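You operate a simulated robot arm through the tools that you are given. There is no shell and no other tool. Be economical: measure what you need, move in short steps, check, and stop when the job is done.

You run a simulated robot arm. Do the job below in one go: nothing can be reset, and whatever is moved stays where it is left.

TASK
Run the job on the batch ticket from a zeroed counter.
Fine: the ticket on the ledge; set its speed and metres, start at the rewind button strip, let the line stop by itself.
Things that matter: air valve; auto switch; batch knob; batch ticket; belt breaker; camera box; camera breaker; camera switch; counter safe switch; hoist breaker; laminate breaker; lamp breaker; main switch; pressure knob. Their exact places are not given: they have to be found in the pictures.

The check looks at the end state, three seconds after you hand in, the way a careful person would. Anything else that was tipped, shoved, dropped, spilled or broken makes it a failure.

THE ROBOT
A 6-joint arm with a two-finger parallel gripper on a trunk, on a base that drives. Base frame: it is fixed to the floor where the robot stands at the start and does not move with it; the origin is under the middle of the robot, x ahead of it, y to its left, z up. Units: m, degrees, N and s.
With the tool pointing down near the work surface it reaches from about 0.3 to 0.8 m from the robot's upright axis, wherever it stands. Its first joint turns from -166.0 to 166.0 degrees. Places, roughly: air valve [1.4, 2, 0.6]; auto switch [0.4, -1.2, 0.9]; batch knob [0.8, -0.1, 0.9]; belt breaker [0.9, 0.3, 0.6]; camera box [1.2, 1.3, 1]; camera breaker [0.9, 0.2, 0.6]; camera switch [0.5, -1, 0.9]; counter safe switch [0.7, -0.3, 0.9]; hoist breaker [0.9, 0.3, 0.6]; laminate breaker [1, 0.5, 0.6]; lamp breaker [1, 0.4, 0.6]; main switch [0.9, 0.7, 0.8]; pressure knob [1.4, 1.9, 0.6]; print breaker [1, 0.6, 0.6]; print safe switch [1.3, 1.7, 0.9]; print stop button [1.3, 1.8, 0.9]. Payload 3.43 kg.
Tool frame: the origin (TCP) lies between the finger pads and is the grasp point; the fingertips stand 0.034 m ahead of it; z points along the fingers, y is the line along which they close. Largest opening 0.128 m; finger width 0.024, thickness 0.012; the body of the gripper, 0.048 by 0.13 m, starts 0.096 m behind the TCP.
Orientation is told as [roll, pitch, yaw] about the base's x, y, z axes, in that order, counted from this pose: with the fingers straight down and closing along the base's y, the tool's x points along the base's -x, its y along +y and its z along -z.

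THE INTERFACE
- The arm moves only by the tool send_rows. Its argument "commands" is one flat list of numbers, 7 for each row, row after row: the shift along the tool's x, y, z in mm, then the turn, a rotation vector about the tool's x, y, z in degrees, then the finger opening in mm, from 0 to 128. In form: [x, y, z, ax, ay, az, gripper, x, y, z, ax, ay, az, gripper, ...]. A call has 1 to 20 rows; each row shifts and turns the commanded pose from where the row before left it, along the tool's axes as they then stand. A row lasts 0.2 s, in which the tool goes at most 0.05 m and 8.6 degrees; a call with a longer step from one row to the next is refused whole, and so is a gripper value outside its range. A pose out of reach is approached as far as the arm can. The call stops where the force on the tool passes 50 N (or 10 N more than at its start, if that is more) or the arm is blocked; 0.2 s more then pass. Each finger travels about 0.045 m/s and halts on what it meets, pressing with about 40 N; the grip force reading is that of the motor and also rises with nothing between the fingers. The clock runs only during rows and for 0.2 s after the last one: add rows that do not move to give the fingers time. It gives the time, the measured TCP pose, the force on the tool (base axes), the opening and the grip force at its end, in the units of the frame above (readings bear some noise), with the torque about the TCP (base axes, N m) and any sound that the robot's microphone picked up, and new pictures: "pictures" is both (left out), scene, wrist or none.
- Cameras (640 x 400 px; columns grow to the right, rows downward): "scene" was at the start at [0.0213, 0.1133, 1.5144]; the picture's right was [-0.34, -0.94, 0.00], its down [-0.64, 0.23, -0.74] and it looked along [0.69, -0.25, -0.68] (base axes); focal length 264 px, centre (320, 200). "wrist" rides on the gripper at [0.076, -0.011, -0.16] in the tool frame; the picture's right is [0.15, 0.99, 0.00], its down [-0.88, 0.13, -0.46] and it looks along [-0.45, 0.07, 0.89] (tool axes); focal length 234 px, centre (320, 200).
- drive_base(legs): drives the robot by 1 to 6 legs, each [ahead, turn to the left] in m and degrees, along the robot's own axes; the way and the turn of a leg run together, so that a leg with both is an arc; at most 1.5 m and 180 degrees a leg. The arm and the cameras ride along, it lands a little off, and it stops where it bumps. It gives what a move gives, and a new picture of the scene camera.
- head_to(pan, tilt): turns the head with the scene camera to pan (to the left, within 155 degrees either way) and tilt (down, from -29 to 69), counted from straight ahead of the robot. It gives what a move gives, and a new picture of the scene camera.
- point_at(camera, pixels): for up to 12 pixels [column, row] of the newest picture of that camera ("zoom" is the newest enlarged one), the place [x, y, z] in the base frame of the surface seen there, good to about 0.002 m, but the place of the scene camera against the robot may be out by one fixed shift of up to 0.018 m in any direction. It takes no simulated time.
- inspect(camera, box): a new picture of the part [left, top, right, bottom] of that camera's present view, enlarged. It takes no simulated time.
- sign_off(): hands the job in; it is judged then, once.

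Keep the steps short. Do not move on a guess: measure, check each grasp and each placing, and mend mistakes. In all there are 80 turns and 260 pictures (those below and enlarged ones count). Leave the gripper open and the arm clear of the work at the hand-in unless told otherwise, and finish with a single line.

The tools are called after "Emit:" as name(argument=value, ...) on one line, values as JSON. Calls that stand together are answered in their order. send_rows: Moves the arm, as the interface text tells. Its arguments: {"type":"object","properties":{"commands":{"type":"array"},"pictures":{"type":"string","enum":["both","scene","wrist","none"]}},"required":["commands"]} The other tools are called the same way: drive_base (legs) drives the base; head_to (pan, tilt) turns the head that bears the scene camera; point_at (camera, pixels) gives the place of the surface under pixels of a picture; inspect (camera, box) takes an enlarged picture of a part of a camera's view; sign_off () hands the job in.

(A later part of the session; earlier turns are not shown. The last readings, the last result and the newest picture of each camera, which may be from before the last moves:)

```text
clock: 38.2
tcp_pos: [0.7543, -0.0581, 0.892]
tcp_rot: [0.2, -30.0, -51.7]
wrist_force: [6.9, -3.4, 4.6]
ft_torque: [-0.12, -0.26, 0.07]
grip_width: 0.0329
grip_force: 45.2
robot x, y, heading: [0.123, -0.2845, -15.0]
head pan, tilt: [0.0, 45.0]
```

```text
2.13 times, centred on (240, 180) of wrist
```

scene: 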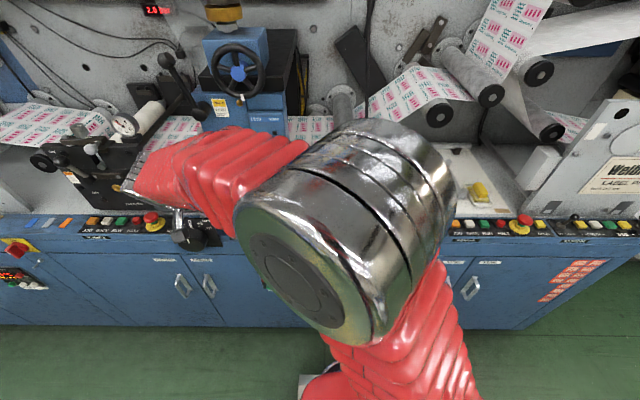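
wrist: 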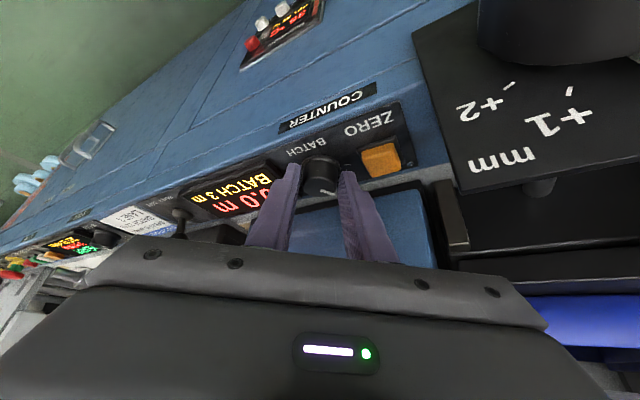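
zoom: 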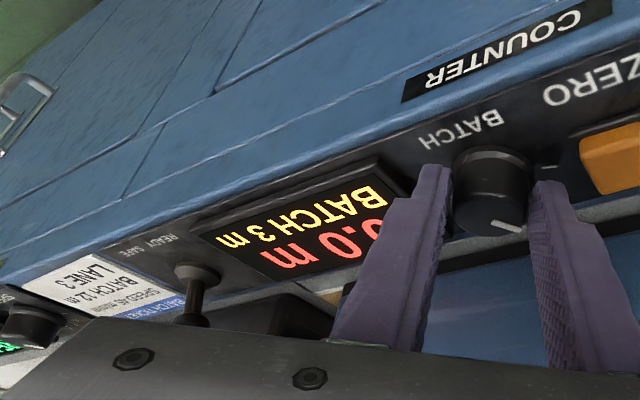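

Still 3 m and the pointer follows the hand. I release, lift, swing the hand back to the other side, and look at the knob.

Emit:
send_rows(commands=[0, 0, 0, 0, 0, 0, 40, 0, 0, 0, 0, 0, 0, 40, -7.5, 0, -13, 0, 0, 0, 40, -7.5, 0, -13, 0, 0, 0, 40, -0.1, -1.83, 0.06, -3.75, 0, -6.5, 40, -0.1, -1.83, 0.06, -3.75, 0, -6.5, 40, -0.1, -1.83, 0.06, -3.75, 0, -6.5, 40, -0.1, -1.83, 0.06, -3.75, 0, -6.5, 40, -0.1, -1.83, 0.06, -3.75, 0, -6.5, 40, -0.1, -1.83, 0.06, -3.75, 0, -6.5, 40, -0.1, -1.83, 0.06, -3.75, 0, -6.5, 40, -0.1, -1.83, 0.06, -3.75, 0, -6.5, 40, -0.1, -1.83, 0.06, -3.75, 0, -6.5, 40], pictures="wrist")

Emit:
inspect(camera="wrist", box=[210, 70, 410, 195])

```text
clock: 41.0
tcp_pos: [0.7507, -0.0746, 0.9223]
tcp_rot: [0.0, -30.1, 15.8]
wrist_force: [0.1, 0.3, -0.5]
ft_torque: [0.0, 0.01, 0.0]
grip_width: 0.0397
grip_force: 0.1
robot x, y, heading: [0.1248, -0.2884, -14.7]
head pan, tilt: [0.0, 45.0]
```

wrist: 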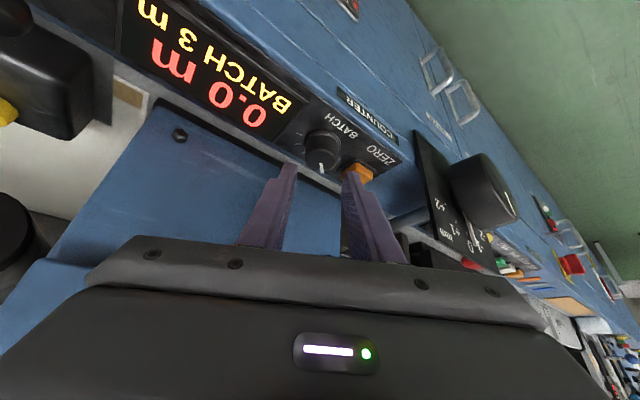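

```text
3.20 times, centred on (310, 132) of wrist
```

zoom: 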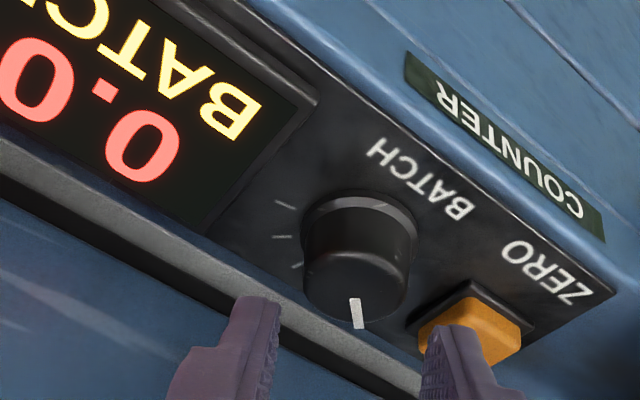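

Display holds 3 m; pointer is upright-left. I re-measure the knob top for centring.

Emit:
point_at(camera="zoom", pixels=[[358, 275], [310, 270], [405, 285], [358, 250], [358, 318], [355, 312]])

```text
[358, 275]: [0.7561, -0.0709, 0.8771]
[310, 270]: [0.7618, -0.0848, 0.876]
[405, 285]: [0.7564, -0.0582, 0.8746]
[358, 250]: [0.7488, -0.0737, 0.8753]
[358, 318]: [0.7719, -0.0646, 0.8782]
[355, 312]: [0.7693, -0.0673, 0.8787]
```

I lower, grip and turn 30° clockwise.

Emit:
send_rows(commands=[8.8, 0.9, 12.3, 0, 0, 0, 40, 8.8, 0.9, 12.2, 0, 0, 0, 40, 0, 0, 0, 0, 0, 0, 20, 0, 0, 0, 0, 0, 0, 20, 0, 0, 0, 0, 0, 0, 20, -0.1, 1.83, 0.06, 3.75, 0, 6.5, 20, -0.1, 1.83, 0.06, 3.75, 0, 6.5, 20, -0.1, 1.83, 0.06, 3.75, 0, 6.5, 20, 0, 0, 0, 0, 0, 0, 20], pictures="wrist")

Emit:
inspect(camera="wrist", box=[90, 60, 390, 240])

```text
clock: 43.0
tcp_pos: [0.7471, -0.0693, 0.8915]
tcp_rot: [0.2, -30.2, -6.6]
wrist_force: [17.2, -22.1, 22.5]
ft_torque: [-1.01, -0.97, -0.34]
grip_width: 0.033
grip_force: 45.0
robot x, y, heading: [0.1226, -0.2853, -15.1]
head pan, tilt: [0.0, 45.0]
```

wrist: 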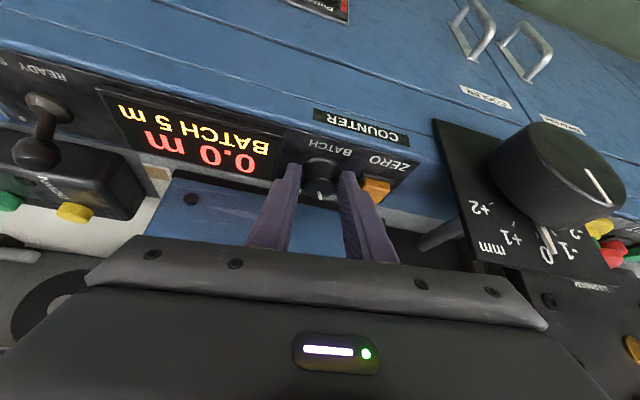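

```text
2.13 times, centred on (240, 150) of wrist
```

zoom: 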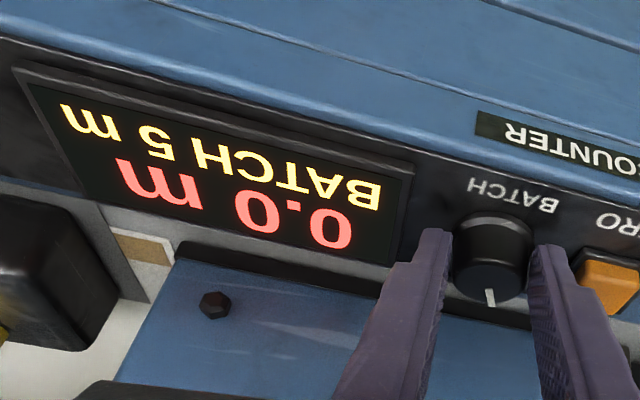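

BATCH 5 m. Side force built up, so I ease the tool ~1 mm along it and turn 15° more.

Emit:
send_rows(commands=[-1.4, -1, -0.4, 0, 0, 0, 20, -0.1, 1.83, 0.06, 3.75, 0, 6.5, 20, -0.1, 1.83, 0.06, 3.75, 0, 6.5, 20, 0, 0, 0, 0, 0, 0, 20], pictures="wrist")

Emit:
inspect(camera="wrist", box=[90, 60, 390, 240])

```text
clock: 44.0
tcp_pos: [0.748, -0.0636, 0.893]
tcp_rot: [0.1, -30.0, -21.6]
wrist_force: [19.6, -2.9, 15.1]
ft_torque: [-0.37, -1.5, 0.1]
grip_width: 0.0327
grip_force: 45.2
robot x, y, heading: [0.1255, -0.2896, -14.9]
head pan, tilt: [0.0, 45.0]
```

wrist: 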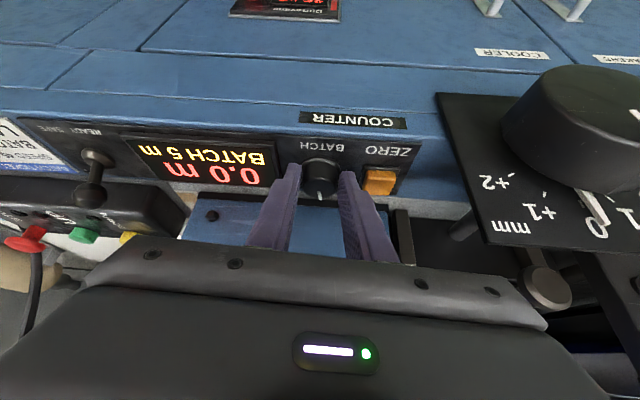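

```text
2.13 times, centred on (240, 150) of wrist
```

zoom: 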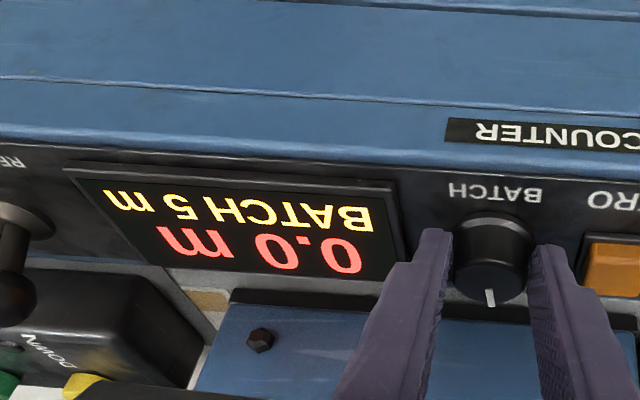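

Still 5 m. Ease inward a little and turn 22° more.

Emit:
send_rows(commands=[-1.8, 0, 0.4, 0, 0, 0, 20, -0.1, 1.83, 0.06, 3.75, 0, 6.5, 20, -0.1, 1.83, 0.06, 3.75, 0, 6.5, 20, -0.1, 1.83, 0.06, 3.75, 0, 6.5, 20, 0, 0, 0, 0, 0, 0, 20], pictures="wrist")

Emit:
inspect(camera="wrist", box=[90, 60, 390, 240])

```text
clock: 45.2
tcp_pos: [0.7513, -0.0595, 0.8923]
tcp_rot: [0.2, -29.9, -44.1]
wrist_force: [3.3, 22.2, 9.6]
ft_torque: [1.13, -0.22, 0.28]
grip_width: 0.0327
grip_force: 45.2
robot x, y, heading: [0.1232, -0.2913, -14.9]
head pan, tilt: [0.0, 45.0]
```

wrist: 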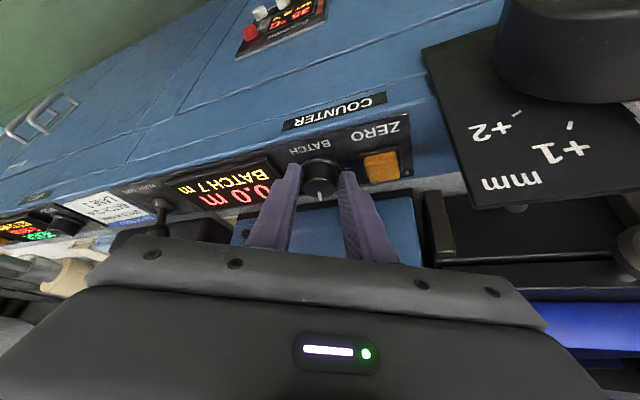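

```text
2.13 times, centred on (240, 150) of wrist
```

zoom: 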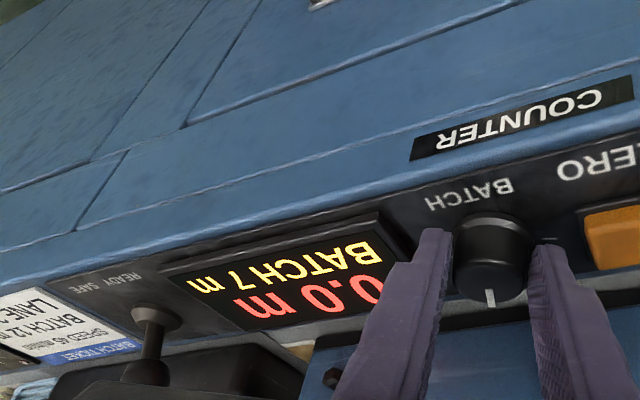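

BATCH 7 m. I release, swing back and regrip for more travel.

Emit:
send_rows(commands=[0, 0, 0, 0, 0, 0, 40, 0, 0, 0, 0, 0, 0, 40, -7.5, 0, -13, 0, 0, 0, 40, -7.5, 0, -13, 0, 0, 0, 40, -0.1, -1.83, 0.06, -3.75, 0, -6.5, 40, -0.1, -1.83, 0.06, -3.75, 0, -6.5, 40, -0.1, -1.83, 0.06, -3.75, 0, -6.5, 40, -0.1, -1.83, 0.06, -3.75, 0, -6.5, 40, -0.1, -1.83, 0.06, -3.75, 0, -6.5, 40, -0.1, -1.83, 0.06, -3.75, 0, -6.5, 40, -0.1, -1.83, 0.06, -3.75, 0, -6.5, 40, -0.1, -1.83, 0.06, -3.75, 0, -6.5, 40, -0.1, -1.83, 0.06, -3.75, 0, -6.5, 40], pictures="wrist")

Emit:
inspect(camera="wrist", box=[210, 70, 410, 195])

```text
clock: 48.0
tcp_pos: [0.7507, -0.077, 0.922]
tcp_rot: [0.3, -30.1, 23.4]
wrist_force: [0.2, 0.4, 0.4]
ft_torque: [0.01, 0.01, -0.04]
grip_width: 0.0401
grip_force: 0.1
robot x, y, heading: [0.1209, -0.2931, -14.8]
head pan, tilt: [0.0, 45.0]
```

wrist: 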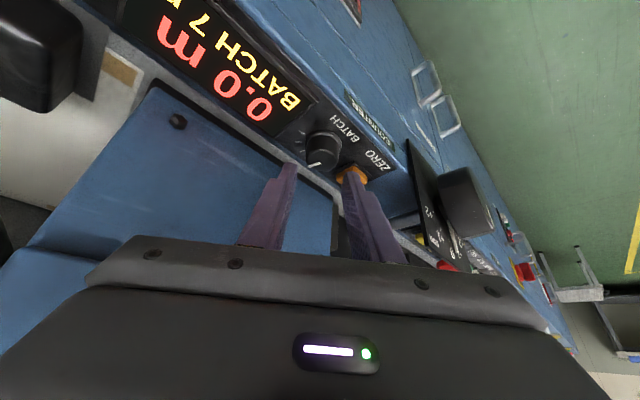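

```text
3.20 times, centred on (310, 132) of wrist
```

zoom: 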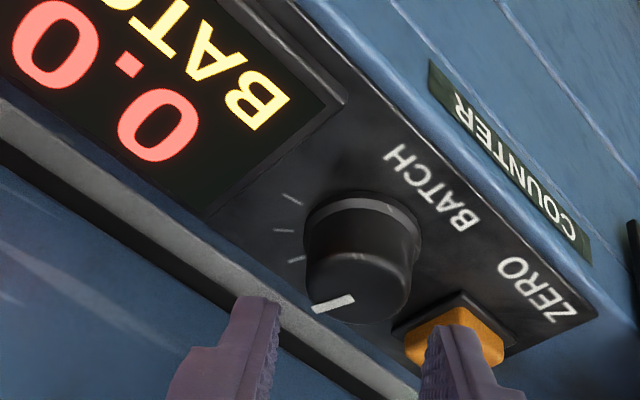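

Lower, grip, and turn 30°.

Emit:
send_rows(commands=[7.7, 0.9, 12.9, 0, 0, 0, 40, 7.7, 0.9, 12.8, 0, 0, 0, 40, 0, 0, 0, 0, 0, 0, 20, 0, 0, 0, 0, 0, 0, 20, 0, 0, 0, 0, 0, 0, 20, -0.1, 1.7, 0.06, 3.75, 0, 6.5, 20, -0.1, 1.7, 0.06, 3.75, 0, 6.5, 20, -0.1, 1.7, 0.06, 3.75, 0, 6.5, 20, -0.1, 1.7, 0.06, 3.75, 0, 6.5, 20, 0, 0, 0, 0, 0, 0, 20], pictures="wrist")

Emit:
inspect(camera="wrist", box=[90, 60, 390, 240])

```text
clock: 50.2
tcp_pos: [0.7484, -0.0676, 0.8944]
tcp_rot: [0.1, -30.1, -6.6]
wrist_force: [8.2, -23.4, 24.1]
ft_torque: [-1.2, -0.87, -0.31]
grip_width: 0.0324
grip_force: 44.5
robot x, y, heading: [0.1242, -0.2885, -15.1]
head pan, tilt: [0.0, 45.0]
```

wrist: 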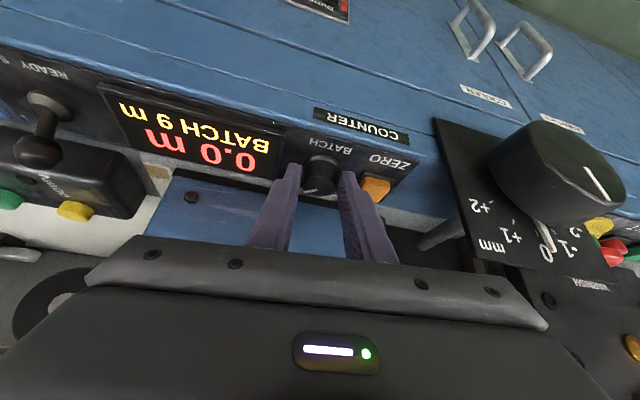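

```text
2.13 times, centred on (240, 150) of wrist
```

zoom: 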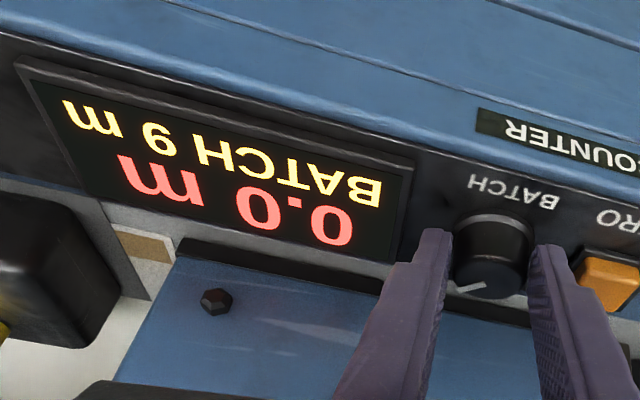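

BATCH 9 m. Ease the side force and turn 22° more.

Emit:
send_rows(commands=[-1, -1.3, -0.7, 0, 0, 0, 20, -0.1, 1.7, 0.06, 3.75, 0, 6.5, 20, -0.1, 1.7, 0.06, 3.75, 0, 6.5, 20, -0.1, 1.7, 0.06, 3.75, 0, 6.5, 20, 0, 0, 0, 0, 0, 0, 20], pictures="wrist")

Emit:
inspect(camera="wrist", box=[90, 60, 390, 240])

```text
clock: 51.4
tcp_pos: [0.7507, -0.0641, 0.8942]
tcp_rot: [0.2, -30.0, -29.1]
wrist_force: [2.5, 8.9, 16.3]
ft_torque: [0.2, -0.81, 0.07]
grip_width: 0.0323
grip_force: 44.7
robot x, y, heading: [0.1226, -0.2891, -14.7]
head pan, tilt: [0.0, 45.0]
```

wrist: 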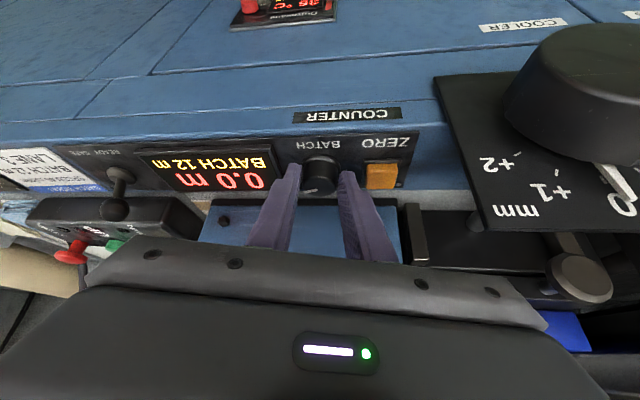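

```text
2.13 times, centred on (240, 150) of wrist
```

zoom: 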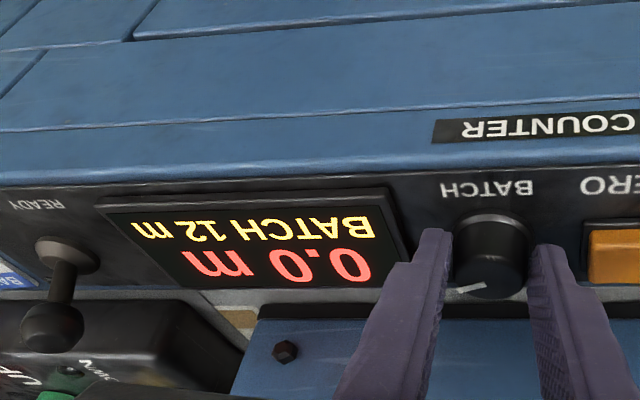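

BATCH 12 m is set. I release, lift clear, square the hand, and travel right to the speed knob.

Emit:
send_rows(commands=[0, 0, 0, 0, 0, 0, 40, 0, 0, 0, 0, 0, 0, 40, -10, 0, -17.3, 0, 0, 0, 40, -10, 0, -17.3, 0, 0, 0, 40, -20, 0, -34.6, 0, 0, 0, 40, -0.1, -1.83, 0.06, -3.75, 0, -6.5, 40, -0.1, -1.83, 0.06, -3.75, 0, -6.5, 40, 3.2, -44.7, 1.7, 0, 0, 0, 40, 3.2, -44.7, 1.7, 0, 0, 0, 40, 3.2, -44.7, 1.7, 0, 0, 0, 40, 3.2, -44.7, 1.7, 0, 0, 0, 40, 3.2, -44.7, 1.7, 0, 0, 0, 40, 3.2, -44.7, 1.7, 0, 0, 0, 40, 3.2, -44.7, 1.7, 0, 0, 0, 40, 3.2, -44.7, 1.7, 0, 0, 0, 40, 3.2, -44.7, 1.7, 0, 0, 0, 40])

Emit:
inspect(camera="wrist", box=[200, 80, 440, 230])

```text
clock: 54.8
tcp_pos: [0.6336, -0.4547, 0.9448]
tcp_rot: [0.1, -30.1, -14.2]
wrist_force: [0.3, 0.0, -0.4]
ft_torque: [0.02, -0.02, 0.03]
grip_width: 0.0401
grip_force: 0.0
robot x, y, heading: [0.1233, -0.2898, -15.0]
head pan, tilt: [0.0, 45.0]
```

scene: 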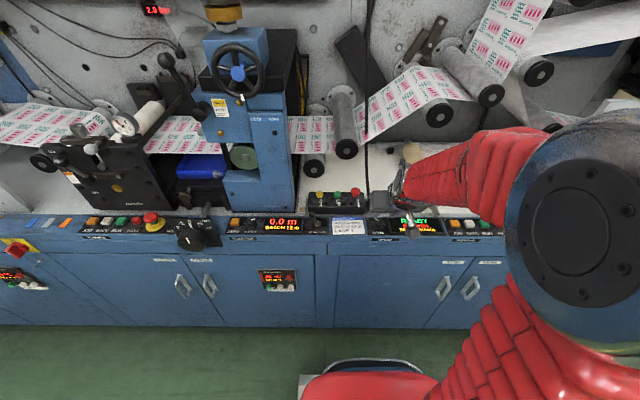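
wrist: 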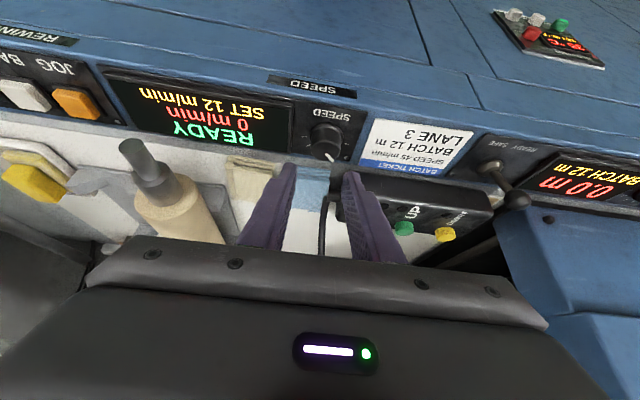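

```text
2.67 times, centred on (320, 155) of wrist
```

zoom: 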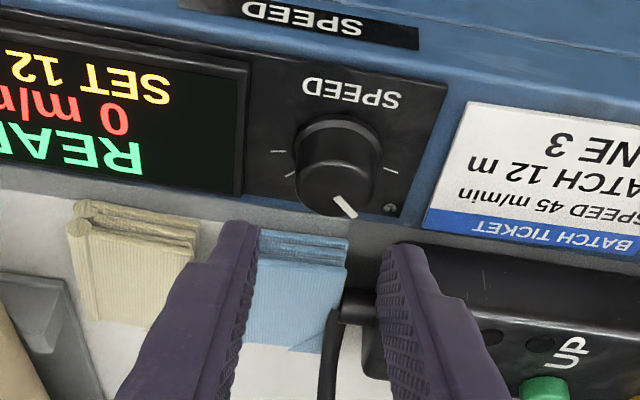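

Wrist sees the speed knob at (325,140). I measure it.

Emit:
inspect(camera="wrist", box=[280, 105, 376, 165])

Emit:
point_at(camera="zoom", pixels=[[310, 240], [225, 250], [385, 250], [310, 195], [310, 310], [300, 60]])

```text
6.67 times, centred on (328, 135) of wrist
```

zoom: 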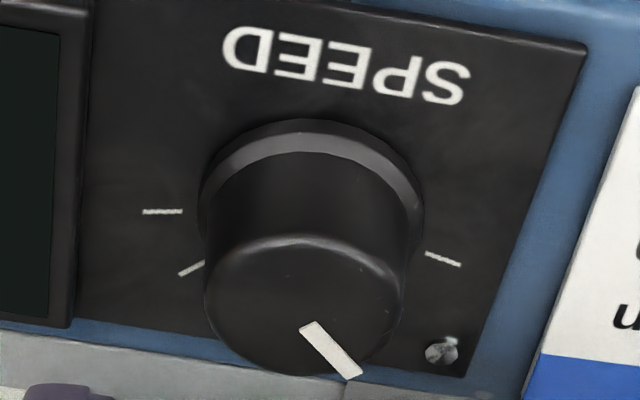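

```text
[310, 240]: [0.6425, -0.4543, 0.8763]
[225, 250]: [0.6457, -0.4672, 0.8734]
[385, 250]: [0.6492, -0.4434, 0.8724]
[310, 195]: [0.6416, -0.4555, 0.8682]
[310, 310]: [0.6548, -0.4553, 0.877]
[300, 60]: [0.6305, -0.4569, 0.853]
```

Knob centre ≈ (0.654,−0.456). I centre over it, swing the hand 30° counter-clockwise, and lower.

Emit:
send_rows(commands=[-6.1, 3.7, 3.5, 0, 0, 0, 40, -0.1, -1.7, 0.06, -3.75, 0, -6.5, 40, -0.1, -1.7, 0.06, -3.75, 0, -6.5, 40, -0.1, -1.7, 0.06, -3.75, 0, -6.5, 40, -0.1, -1.7, 0.06, -3.75, 0, -6.5, 40, 8.5, 0, 14.8, 0, 0, 0, 40, 0, 0, 0, 0, 0, 0, 40], pictures="wrist")

Emit:
inspect(camera="wrist", box=[240, 90, 400, 190])

```text
clock: 56.4
tcp_pos: [0.6423, -0.4596, 0.9275]
tcp_rot: [0.0, -30.1, 16.0]
wrist_force: [0.2, -0.4, 0.4]
ft_torque: [0.0, 0.0, -0.01]
grip_width: 0.0398
grip_force: 0.0
robot x, y, heading: [0.1244, -0.2899, -14.9]
head pan, tilt: [0.0, 45.0]
```

wrist: 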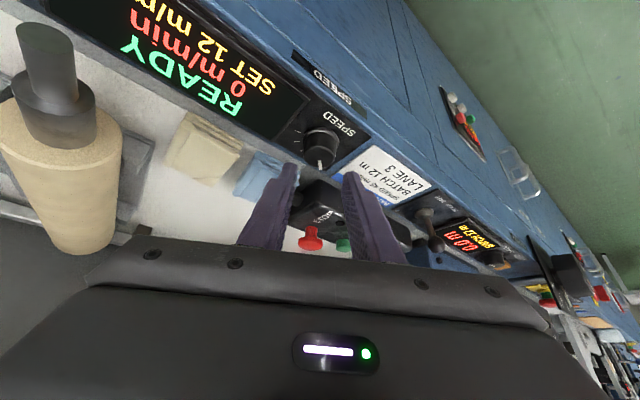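

```text
4.00 times, centred on (320, 140) of wrist
```

zoom: 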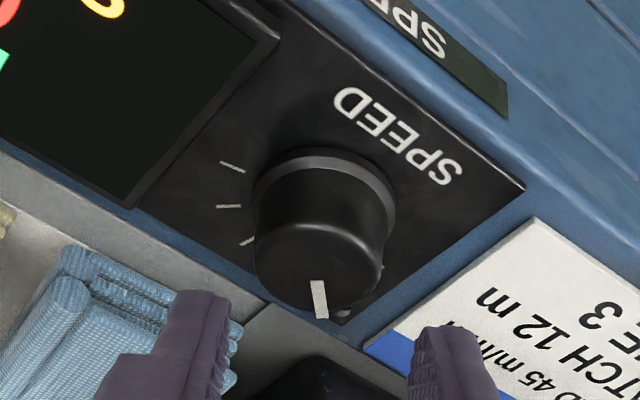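

Centred. Lower, grip, turn 22° clockwise.

Emit:
send_rows(commands=[8.5, 0, 14.7, 0, 0, 0, 40, 8.5, 0, 14.7, 0, 0, 0, 40, 0, 0, 0, 0, 0, 0, 20, 0, 0, 0, 0, 0, 0, 20, 0, 0, 0, 0, 0, 0, 20, -0.1, 1.7, 0.06, 3.75, 0, 6.5, 20, -0.1, 1.7, 0.06, 3.75, 0, 6.5, 20, -0.1, 1.7, 0.06, 3.75, 0, 6.5, 20, 0, 0, 0, 0, 0, 0, 20], pictures="wrist")

Emit:
inspect(camera="wrist", box=[90, 60, 390, 240])

```text
clock: 58.4
tcp_pos: [0.6432, -0.4564, 0.8953]
tcp_rot: [-0.1, -30.2, -6.6]
wrist_force: [5.6, -35.0, 13.5]
ft_torque: [-1.1, 0.07, -0.5]
grip_width: 0.0319
grip_force: 45.1
robot x, y, heading: [0.1234, -0.2909, -14.8]
head pan, tilt: [0.0, 45.0]
```

wrist: 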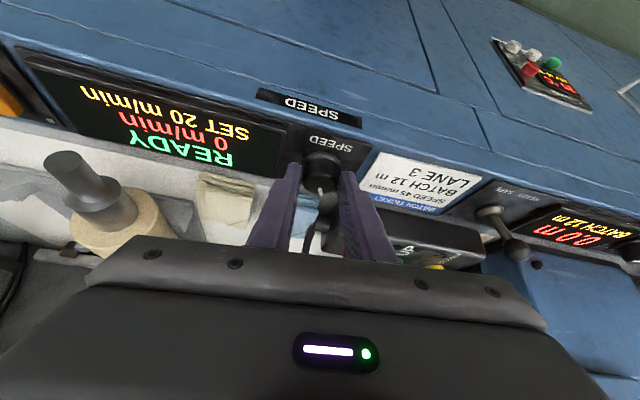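

```text
2.13 times, centred on (240, 150) of wrist
```

zoom: 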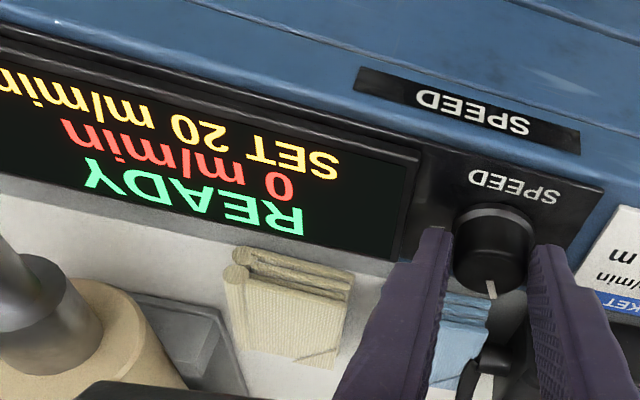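

SET 20. Side force −35 N in y: ease 2 mm, then turn 22° more.

Emit:
send_rows(commands=[-0.5, -2.2, -0.6, 0, 0, 0, 20, -0.1, 1.6, 0.06, 3.75, 0, 6.5, 20, -0.1, 1.6, 0.06, 3.75, 0, 6.5, 20, -0.1, 1.6, 0.06, 3.75, 0, 6.5, 20, 0, 0, 0, 0, 0, 0, 20], pictures="wrist")

Emit:
inspect(camera="wrist", box=[60, 60, 360, 240])

```text
clock: 59.2
tcp_pos: [0.6429, -0.4532, 0.8951]
tcp_rot: [-2.5, -29.9, -11.8]
wrist_force: [-2.4, -8.2, -4.6]
ft_torque: [-0.47, -0.35, -0.15]
grip_width: 0.0319
grip_force: 45.2
robot x, y, heading: [0.1207, -0.2883, -14.7]
head pan, tilt: [0.0, 45.0]
stopped in row 3: the force on the tool passed its limit at 66 N (the readings are from after the stop); the commanded pose is now the measured one
```

wrist: 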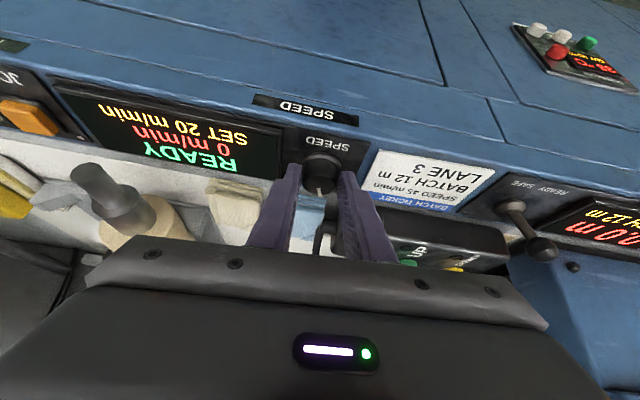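

```text
2.13 times, centred on (210, 150) of wrist
```

zoom: 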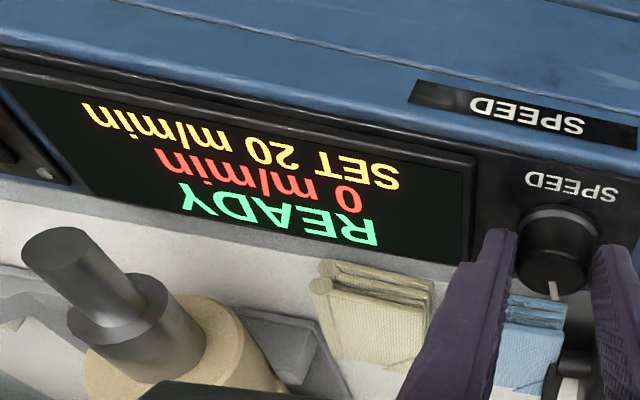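

Force limit tripped. I look closely around the fingers and the pendant box.

Emit:
inspect(camera="wrist", box=[270, 140, 430, 240])

Emit:
head_to(pan=-8, tilt=45)

Emit:
inspect(camera="scene", box=[310, 140, 470, 240])

```text
4.00 times, centred on (350, 190) of wrist
```

zoom: 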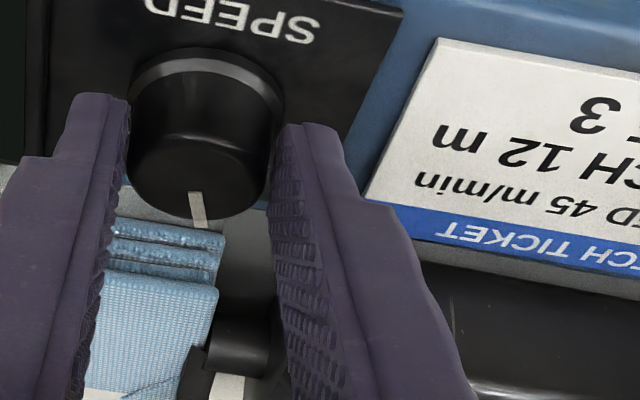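

```text
clock: 59.9
tcp_pos: [0.6417, -0.4527, 0.8958]
tcp_rot: [-2.4, -29.9, -11.8]
wrist_force: [-5.4, -15.4, -7.0]
ft_torque: [-0.56, 0.05, -0.29]
grip_width: 0.032
grip_force: 44.7
robot x, y, heading: [0.1251, -0.2927, -14.8]
head pan, tilt: [-8.0, 45.0]
```

scene: 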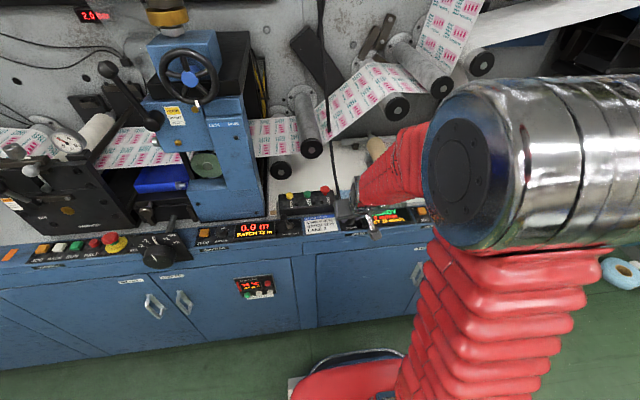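

```text
4.00 times, centred on (390, 190) of scene
```

zoom: 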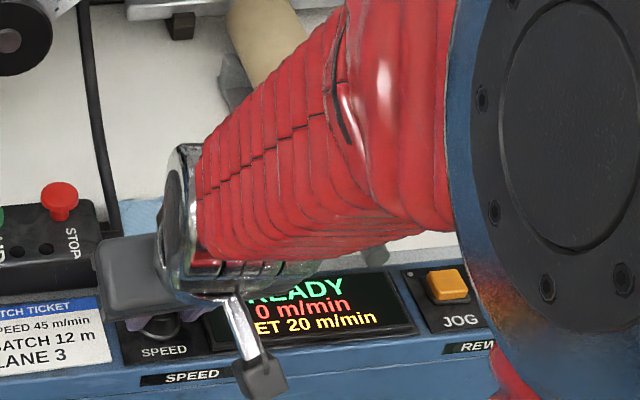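

I measure how close the pendant box and its cable are to the fingers.

Emit:
point_at(camera="scene", pixels=[[332, 200], [328, 210], [322, 212], [331, 185], [325, 190], [345, 208], [340, 200]])

Emit:
point_at(camera="wrist", pixels=[[400, 220], [385, 208], [330, 228], [322, 232], [315, 225], [308, 205], [420, 235], [350, 185]])

```text
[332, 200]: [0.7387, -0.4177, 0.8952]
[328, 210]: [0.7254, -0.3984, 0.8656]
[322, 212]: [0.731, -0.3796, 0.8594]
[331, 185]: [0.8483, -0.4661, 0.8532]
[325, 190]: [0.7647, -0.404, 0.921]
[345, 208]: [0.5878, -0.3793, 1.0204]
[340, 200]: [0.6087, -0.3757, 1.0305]
```

```text
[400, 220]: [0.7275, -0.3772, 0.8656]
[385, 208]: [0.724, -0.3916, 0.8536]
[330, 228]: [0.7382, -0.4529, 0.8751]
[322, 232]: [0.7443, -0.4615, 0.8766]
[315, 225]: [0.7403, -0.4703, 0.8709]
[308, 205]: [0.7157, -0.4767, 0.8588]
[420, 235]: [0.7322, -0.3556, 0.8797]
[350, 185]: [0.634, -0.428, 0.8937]
```

Pendant is 7 cm away: not it. Perhaps the right finger met the display bezel. I release, lift, and look.

Emit:
send_rows(commands=[0, 0, 0, 0, 0, 0, 40, 0, 0, 0, 0, 0, 0, 40, -8.5, 0, -14.7, 0, 0, 0, 40, -8.5, 0, -14.7, 0, 0, 0, 40, 0, 0, 0, -2.5, 0, 0, 40], pictures="wrist")

Emit:
inspect(camera="wrist", box=[240, 100, 400, 200])

```text
clock: 61.1
tcp_pos: [0.6427, -0.4517, 0.9307]
tcp_rot: [-0.1, -29.9, -11.7]
wrist_force: [0.2, 0.2, -0.7]
ft_torque: [-0.02, -0.05, -0.03]
grip_width: 0.0397
grip_force: 0.0
robot x, y, heading: [0.1238, -0.2886, -14.8]
head pan, tilt: [-8.0, 45.0]
```

wrist: 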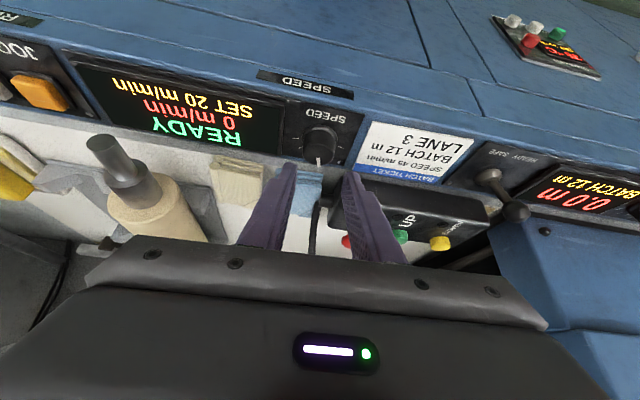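

```text
4.00 times, centred on (320, 150) of wrist
```

zoom: 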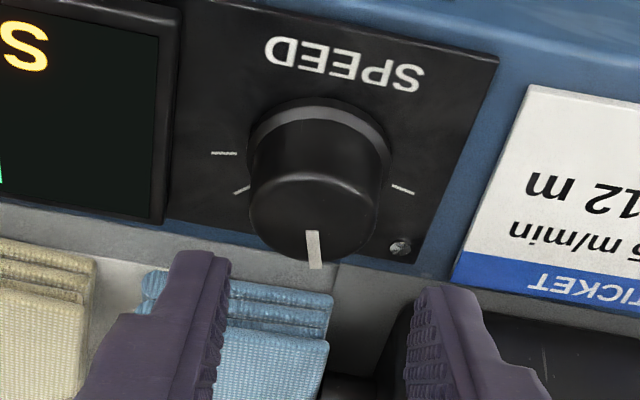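

Emit:
point_at(camera="zoom", pixels=[[313, 215], [253, 215], [373, 215], [313, 178], [313, 258], [165, 150], [155, 150], [200, 150], [315, 330], [230, 330]])

```text
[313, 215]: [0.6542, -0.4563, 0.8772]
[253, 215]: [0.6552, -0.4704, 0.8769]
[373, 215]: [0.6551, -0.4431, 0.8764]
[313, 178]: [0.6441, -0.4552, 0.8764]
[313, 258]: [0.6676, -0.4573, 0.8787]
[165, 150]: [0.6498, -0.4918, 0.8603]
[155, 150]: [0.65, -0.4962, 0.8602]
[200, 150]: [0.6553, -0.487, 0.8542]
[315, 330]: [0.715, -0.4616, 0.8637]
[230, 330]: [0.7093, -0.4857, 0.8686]
```

Pointer at centre, SET 20. Bezel is 36 mm away and 6 mm high, so I regrip 5 mm higher and slightly narrower, from the counter-clockwise side.

Emit:
send_rows(commands=[0, -2.1, 0, 0, 0, 0, 39, -0.1, -1.75, 0.06, -3.75, 0, -6.5, 39, -0.1, -1.75, 0.06, -3.75, 0, -6.5, 39, -0.1, -1.75, 0.06, -3.75, 0, -6.5, 39, -0.1, -1.75, 0.06, -3.75, 0, -6.5, 39, 8.2, 0, 14.2, 0, 0, 0, 39, 8.1, 0, 14.1, 0, 0, 0, 39, 0, 0, 0, 0, 0, 0, 20, 0, 0, 0, 0, 0, 0, 20, 0, 0, 0, 0, 0, 0, 20], pictures="wrist")

Emit:
send_rows(commands=[-0.1, 1.5, 0.06, 3.75, 0, 6.5, 20, -0.1, 1.5, 0.06, 3.75, 0, 6.5, 20, 0, 0, 0, 0, 0, 0, 20], pictures="wrist")

```text
clock: 63.3
tcp_pos: [0.6433, -0.4611, 0.8965]
tcp_rot: [-0.1, -30.0, 18.3]
wrist_force: [5.4, -18.3, 1.1]
ft_torque: [-0.74, -0.53, -0.27]
grip_width: 0.0318
grip_force: 45.2
robot x, y, heading: [0.1209, -0.2902, -14.6]
head pan, tilt: [-8.0, 45.0]
```

wrist: 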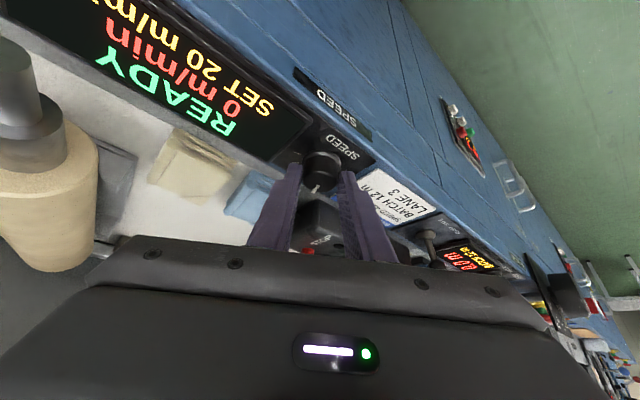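

```text
clock: 64.1
tcp_pos: [0.644, -0.4577, 0.8974]
tcp_rot: [-0.1, -30.0, 3.3]
wrist_force: [1.9, -19.1, 9.4]
ft_torque: [-0.58, -0.39, -0.31]
grip_width: 0.0318
grip_force: 45.0
robot x, y, heading: [0.1236, -0.2875, -14.7]
head pan, tilt: [-8.0, 45.0]
```

wrist: 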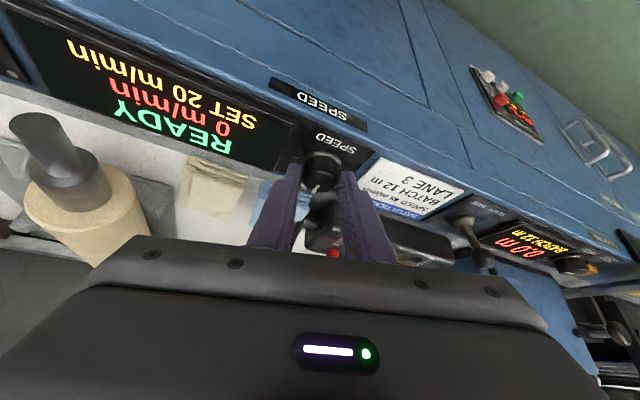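

Grip itself pulls −18 N; ease 1.3 mm, turn 22°.

Emit:
send_rows(commands=[-0.2, -1.3, -0.3, 0, 0, 0, 20, -0.1, 1.6, 0.06, 3.75, 0, 6.5, 20, -0.1, 1.6, 0.06, 3.75, 0, 6.5, 20, -0.1, 1.6, 0.06, 3.75, 0, 6.5, 20, 0, 0, 0, 0, 0, 0, 20], pictures="wrist")

Emit:
inspect(camera="wrist", box=[60, 60, 360, 240])

```text
clock: 65.3
tcp_pos: [0.6433, -0.4535, 0.897]
tcp_rot: [-0.1, -30.1, -19.1]
wrist_force: [-2.2, 8.1, 24.3]
ft_torque: [-0.16, 0.23, 0.14]
grip_width: 0.0319
grip_force: 45.0
robot x, y, heading: [0.125, -0.2925, -14.7]
head pan, tilt: [-8.0, 45.0]
```

wrist: 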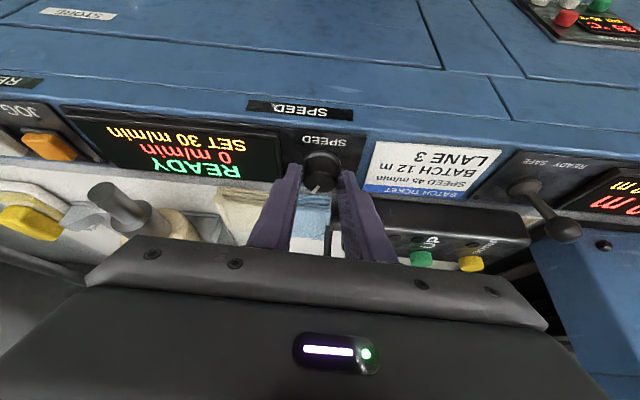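

```text
2.13 times, centred on (210, 150) of wrist
```

zoom: 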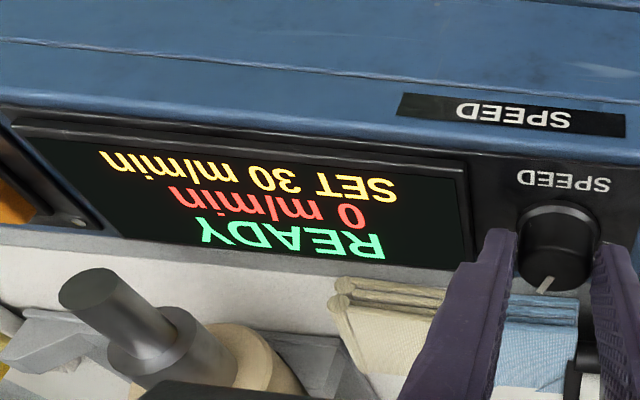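

SET 30. Raise 1 mm and turn 22° more.

Emit:
send_rows(commands=[-0.6, 0.3, -1, 0, 0, 0, 20, -0.1, 1.7, 0.06, 3.75, 0, 6.5, 20, -0.1, 1.7, 0.06, 3.75, 0, 6.5, 20, -0.1, 1.7, 0.06, 3.75, 0, 6.5, 20, 0, 0, 0, 0, 0, 0, 20], pictures="wrist")

Emit:
inspect(camera="wrist", box=[60, 60, 360, 240])

```text
clock: 66.5
tcp_pos: [0.6464, -0.4486, 0.8977]
tcp_rot: [-0.1, -29.8, -41.7]
wrist_force: [-3.6, 31.1, 6.7]
ft_torque: [0.15, -0.48, 0.29]
grip_width: 0.0317
grip_force: 45.5
robot x, y, heading: [0.1217, -0.2921, -14.6]
head pan, tilt: [-8.0, 45.0]
```

wrist: 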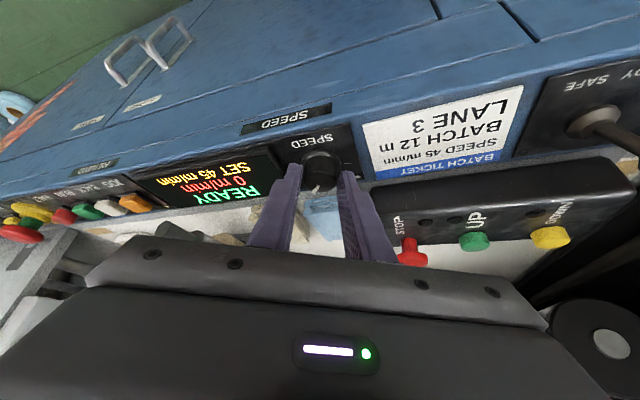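

```text
2.13 times, centred on (210, 150) of wrist
```

zoom: 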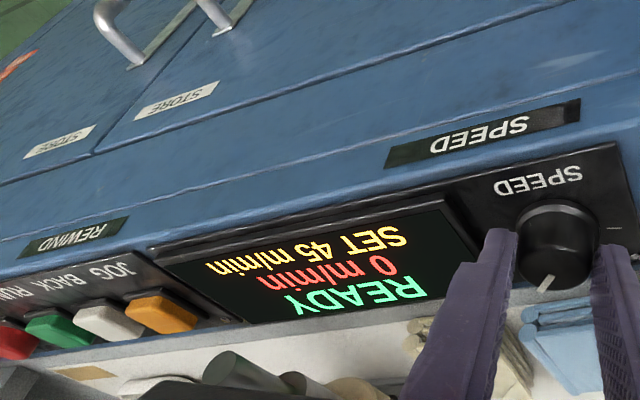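

SET 45 m/min. I release, lift clear, square the hand, close the fingers and go above the rewind RUN button (about (0.564,−0.776)).

Emit:
send_rows(commands=[0, 0, 0, 0, 0, 0, 40, 0, 0, 0, 0, 0, 0, 40, -10, 0, -17.3, 0, 0, 0, 40, -10, 0, -17.3, 0, 0, 0, 40, -20, 0, -34.6, 0, 0, 0, 40, -0.1, -1.7, 0.06, -3.75, 0, -6.5, 40, -0.1, -1.7, 0.06, -3.75, 0, -6.5, 40, -0.1, -1.7, 0.06, -3.75, 0, -6.5, 40, -0.1, -1.7, 0.06, -3.75, 0, -6.5, 40, 2.8, -41.5, 0.9, 0, 0, 0, 0, 2.8, -41.5, 0.9, 0, 0, 0, 0, 2.8, -41.5, 0.9, 0, 0, 0, 0, 2.8, -41.5, 0.9, 0, 0, 0, 0, 2.8, -41.5, 0.9, 0, 0, 0, 0, 2.8, -41.5, 0.9, 0, 0, 0, 0, 2.8, -41.5, 0.9, 0, 0, 0, 0, 2.8, -41.5, 0.9, 0, 0, 0, 0])

Emit:
inspect(camera="wrist", box=[200, 80, 440, 230])

```text
clock: 70.1
tcp_pos: [0.561, -0.7768, 0.9582]
tcp_rot: [-0.1, -29.9, -11.8]
wrist_force: [0.2, -1.0, -0.8]
ft_torque: [0.02, 0.02, -0.01]
grip_width: 0.0002
grip_force: 33.3
robot x, y, heading: [0.1242, -0.2909, -14.8]
head pan, tilt: [-8.0, 45.0]
```

scene: 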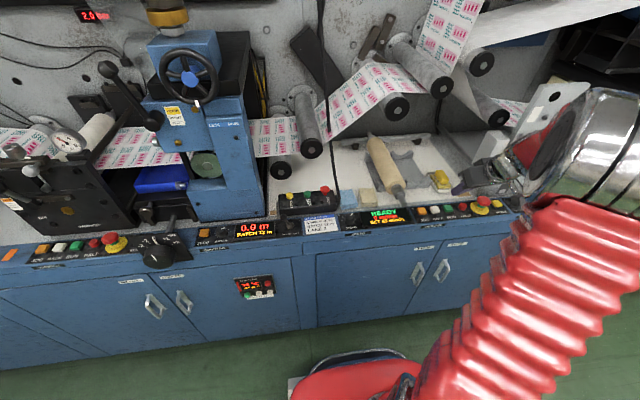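
wrist: 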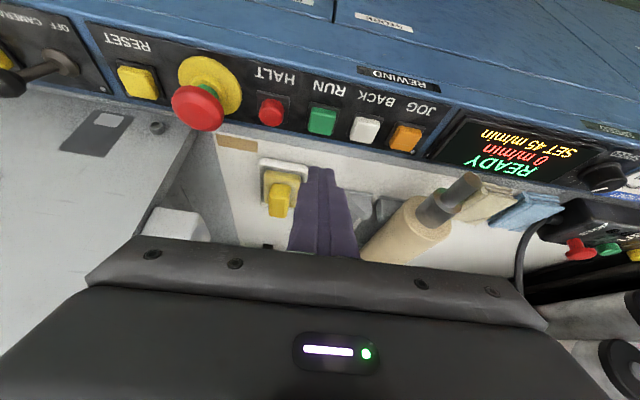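

```text
2.67 times, centred on (320, 155) of wrist
```

zoom: 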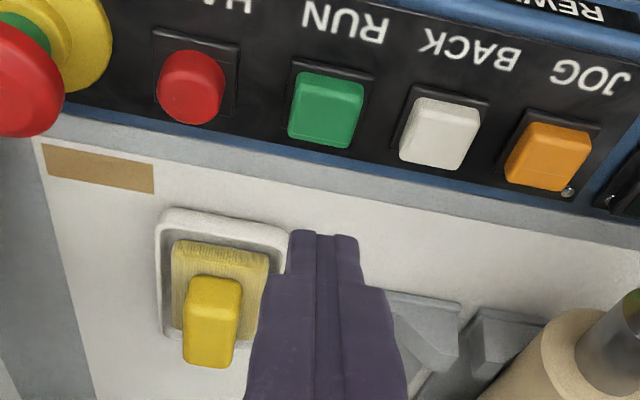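

RUN is at (322,120). I measure it and verify the settings before starting.

Emit:
point_at(camera="zoom", pixels=[[325, 110], [300, 105], [350, 115], [325, 85], [322, 135], [440, 135]])

Emit:
inspect(camera="scene", box=[190, 195, 430, 250])

```text
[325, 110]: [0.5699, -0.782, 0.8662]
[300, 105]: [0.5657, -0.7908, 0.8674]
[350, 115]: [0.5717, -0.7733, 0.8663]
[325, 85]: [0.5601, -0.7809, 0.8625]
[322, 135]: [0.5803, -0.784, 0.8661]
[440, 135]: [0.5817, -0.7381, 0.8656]
```

```text
2.67 times, centred on (310, 222) of scene
```

zoom: 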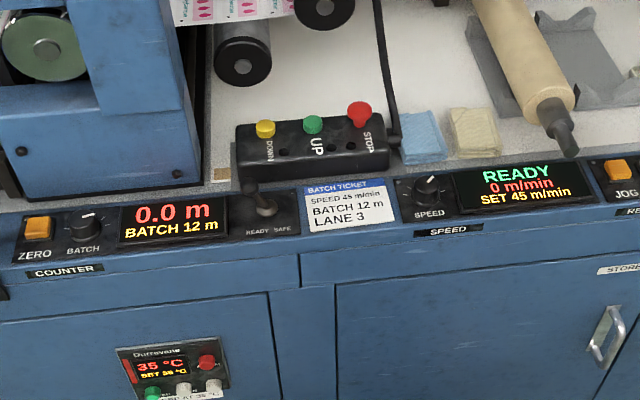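

All settings right: 0.0 m, BATCH 12 m, SET 45, READY. I press RUN and lift off again.

Emit:
send_rows(commands=[5.1, -0.75, 9.7, 0, 0, 0, 0, 5.1, -0.75, 9.7, 0, 0, 0, 0, 5.1, -0.75, 9.7, 0, 0, 0, 0, 5, -0.75, 9.7, 0, 0, 0, 0, 2, 0, 3.46, 0, 0, 0, 0, 2, 0, 3.46, 0, 0, 0, 0, 2, 0, 3.46, 0, 0, 0, 0, 1, 0, 1.73, 0, 0, 0, 0, 1, 0, 1.73, 0, 0, 0, 0, 0.5, 0, 0.87, 0, 0, 0, 0], pictures="both")

```text
clock: 72.3
tcp_pos: [0.5629, -0.779, 0.9004]
tcp_rot: [0.0, -29.9, -11.7]
wrist_force: [-0.1, 0.3, 1.2]
ft_torque: [-0.07, 0.01, -0.03]
grip_width: 0.0
grip_force: 32.8
robot x, y, heading: [0.1237, -0.289, -14.8]
head pan, tilt: [-8.0, 45.0]
```

scene: 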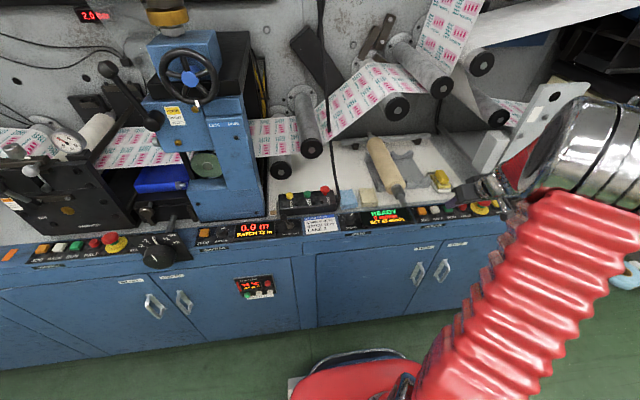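
wrist: 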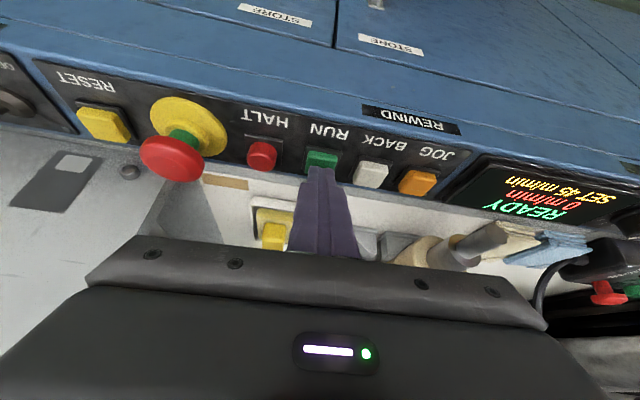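

Just touching (1 N), no click yet; I press 4 mm further and hold briefly.

Emit:
send_rows(commands=[1, 0, 1.73, 0, 0, 0, 0, 1, 0, 1.73, 0, 0, 0, 0], pictures="both")

```text
clock: 72.9
tcp_pos: [0.5622, -0.7803, 0.8968]
tcp_rot: [-0.2, -29.9, -11.7]
wrist_force: [0.0, -0.1, 2.8]
ft_torque: [0.02, -0.04, 0.02]
grip_width: 0.0
grip_force: 32.9
robot x, y, heading: [0.1219, -0.2858, -14.7]
head pan, tilt: [-8.0, 45.0]
heard: click
```

scene: 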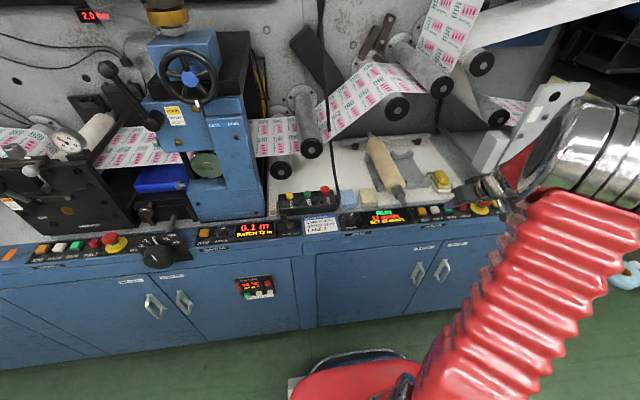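
wrist: 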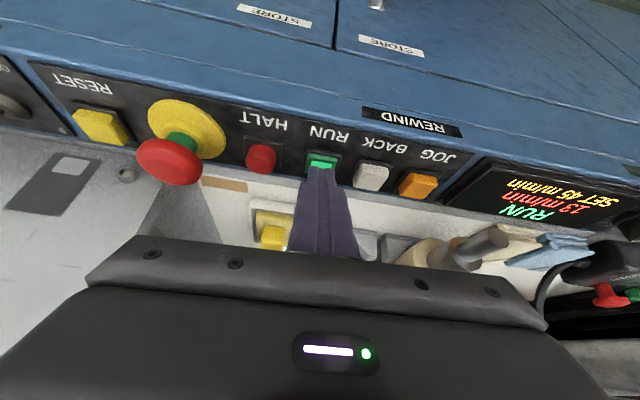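

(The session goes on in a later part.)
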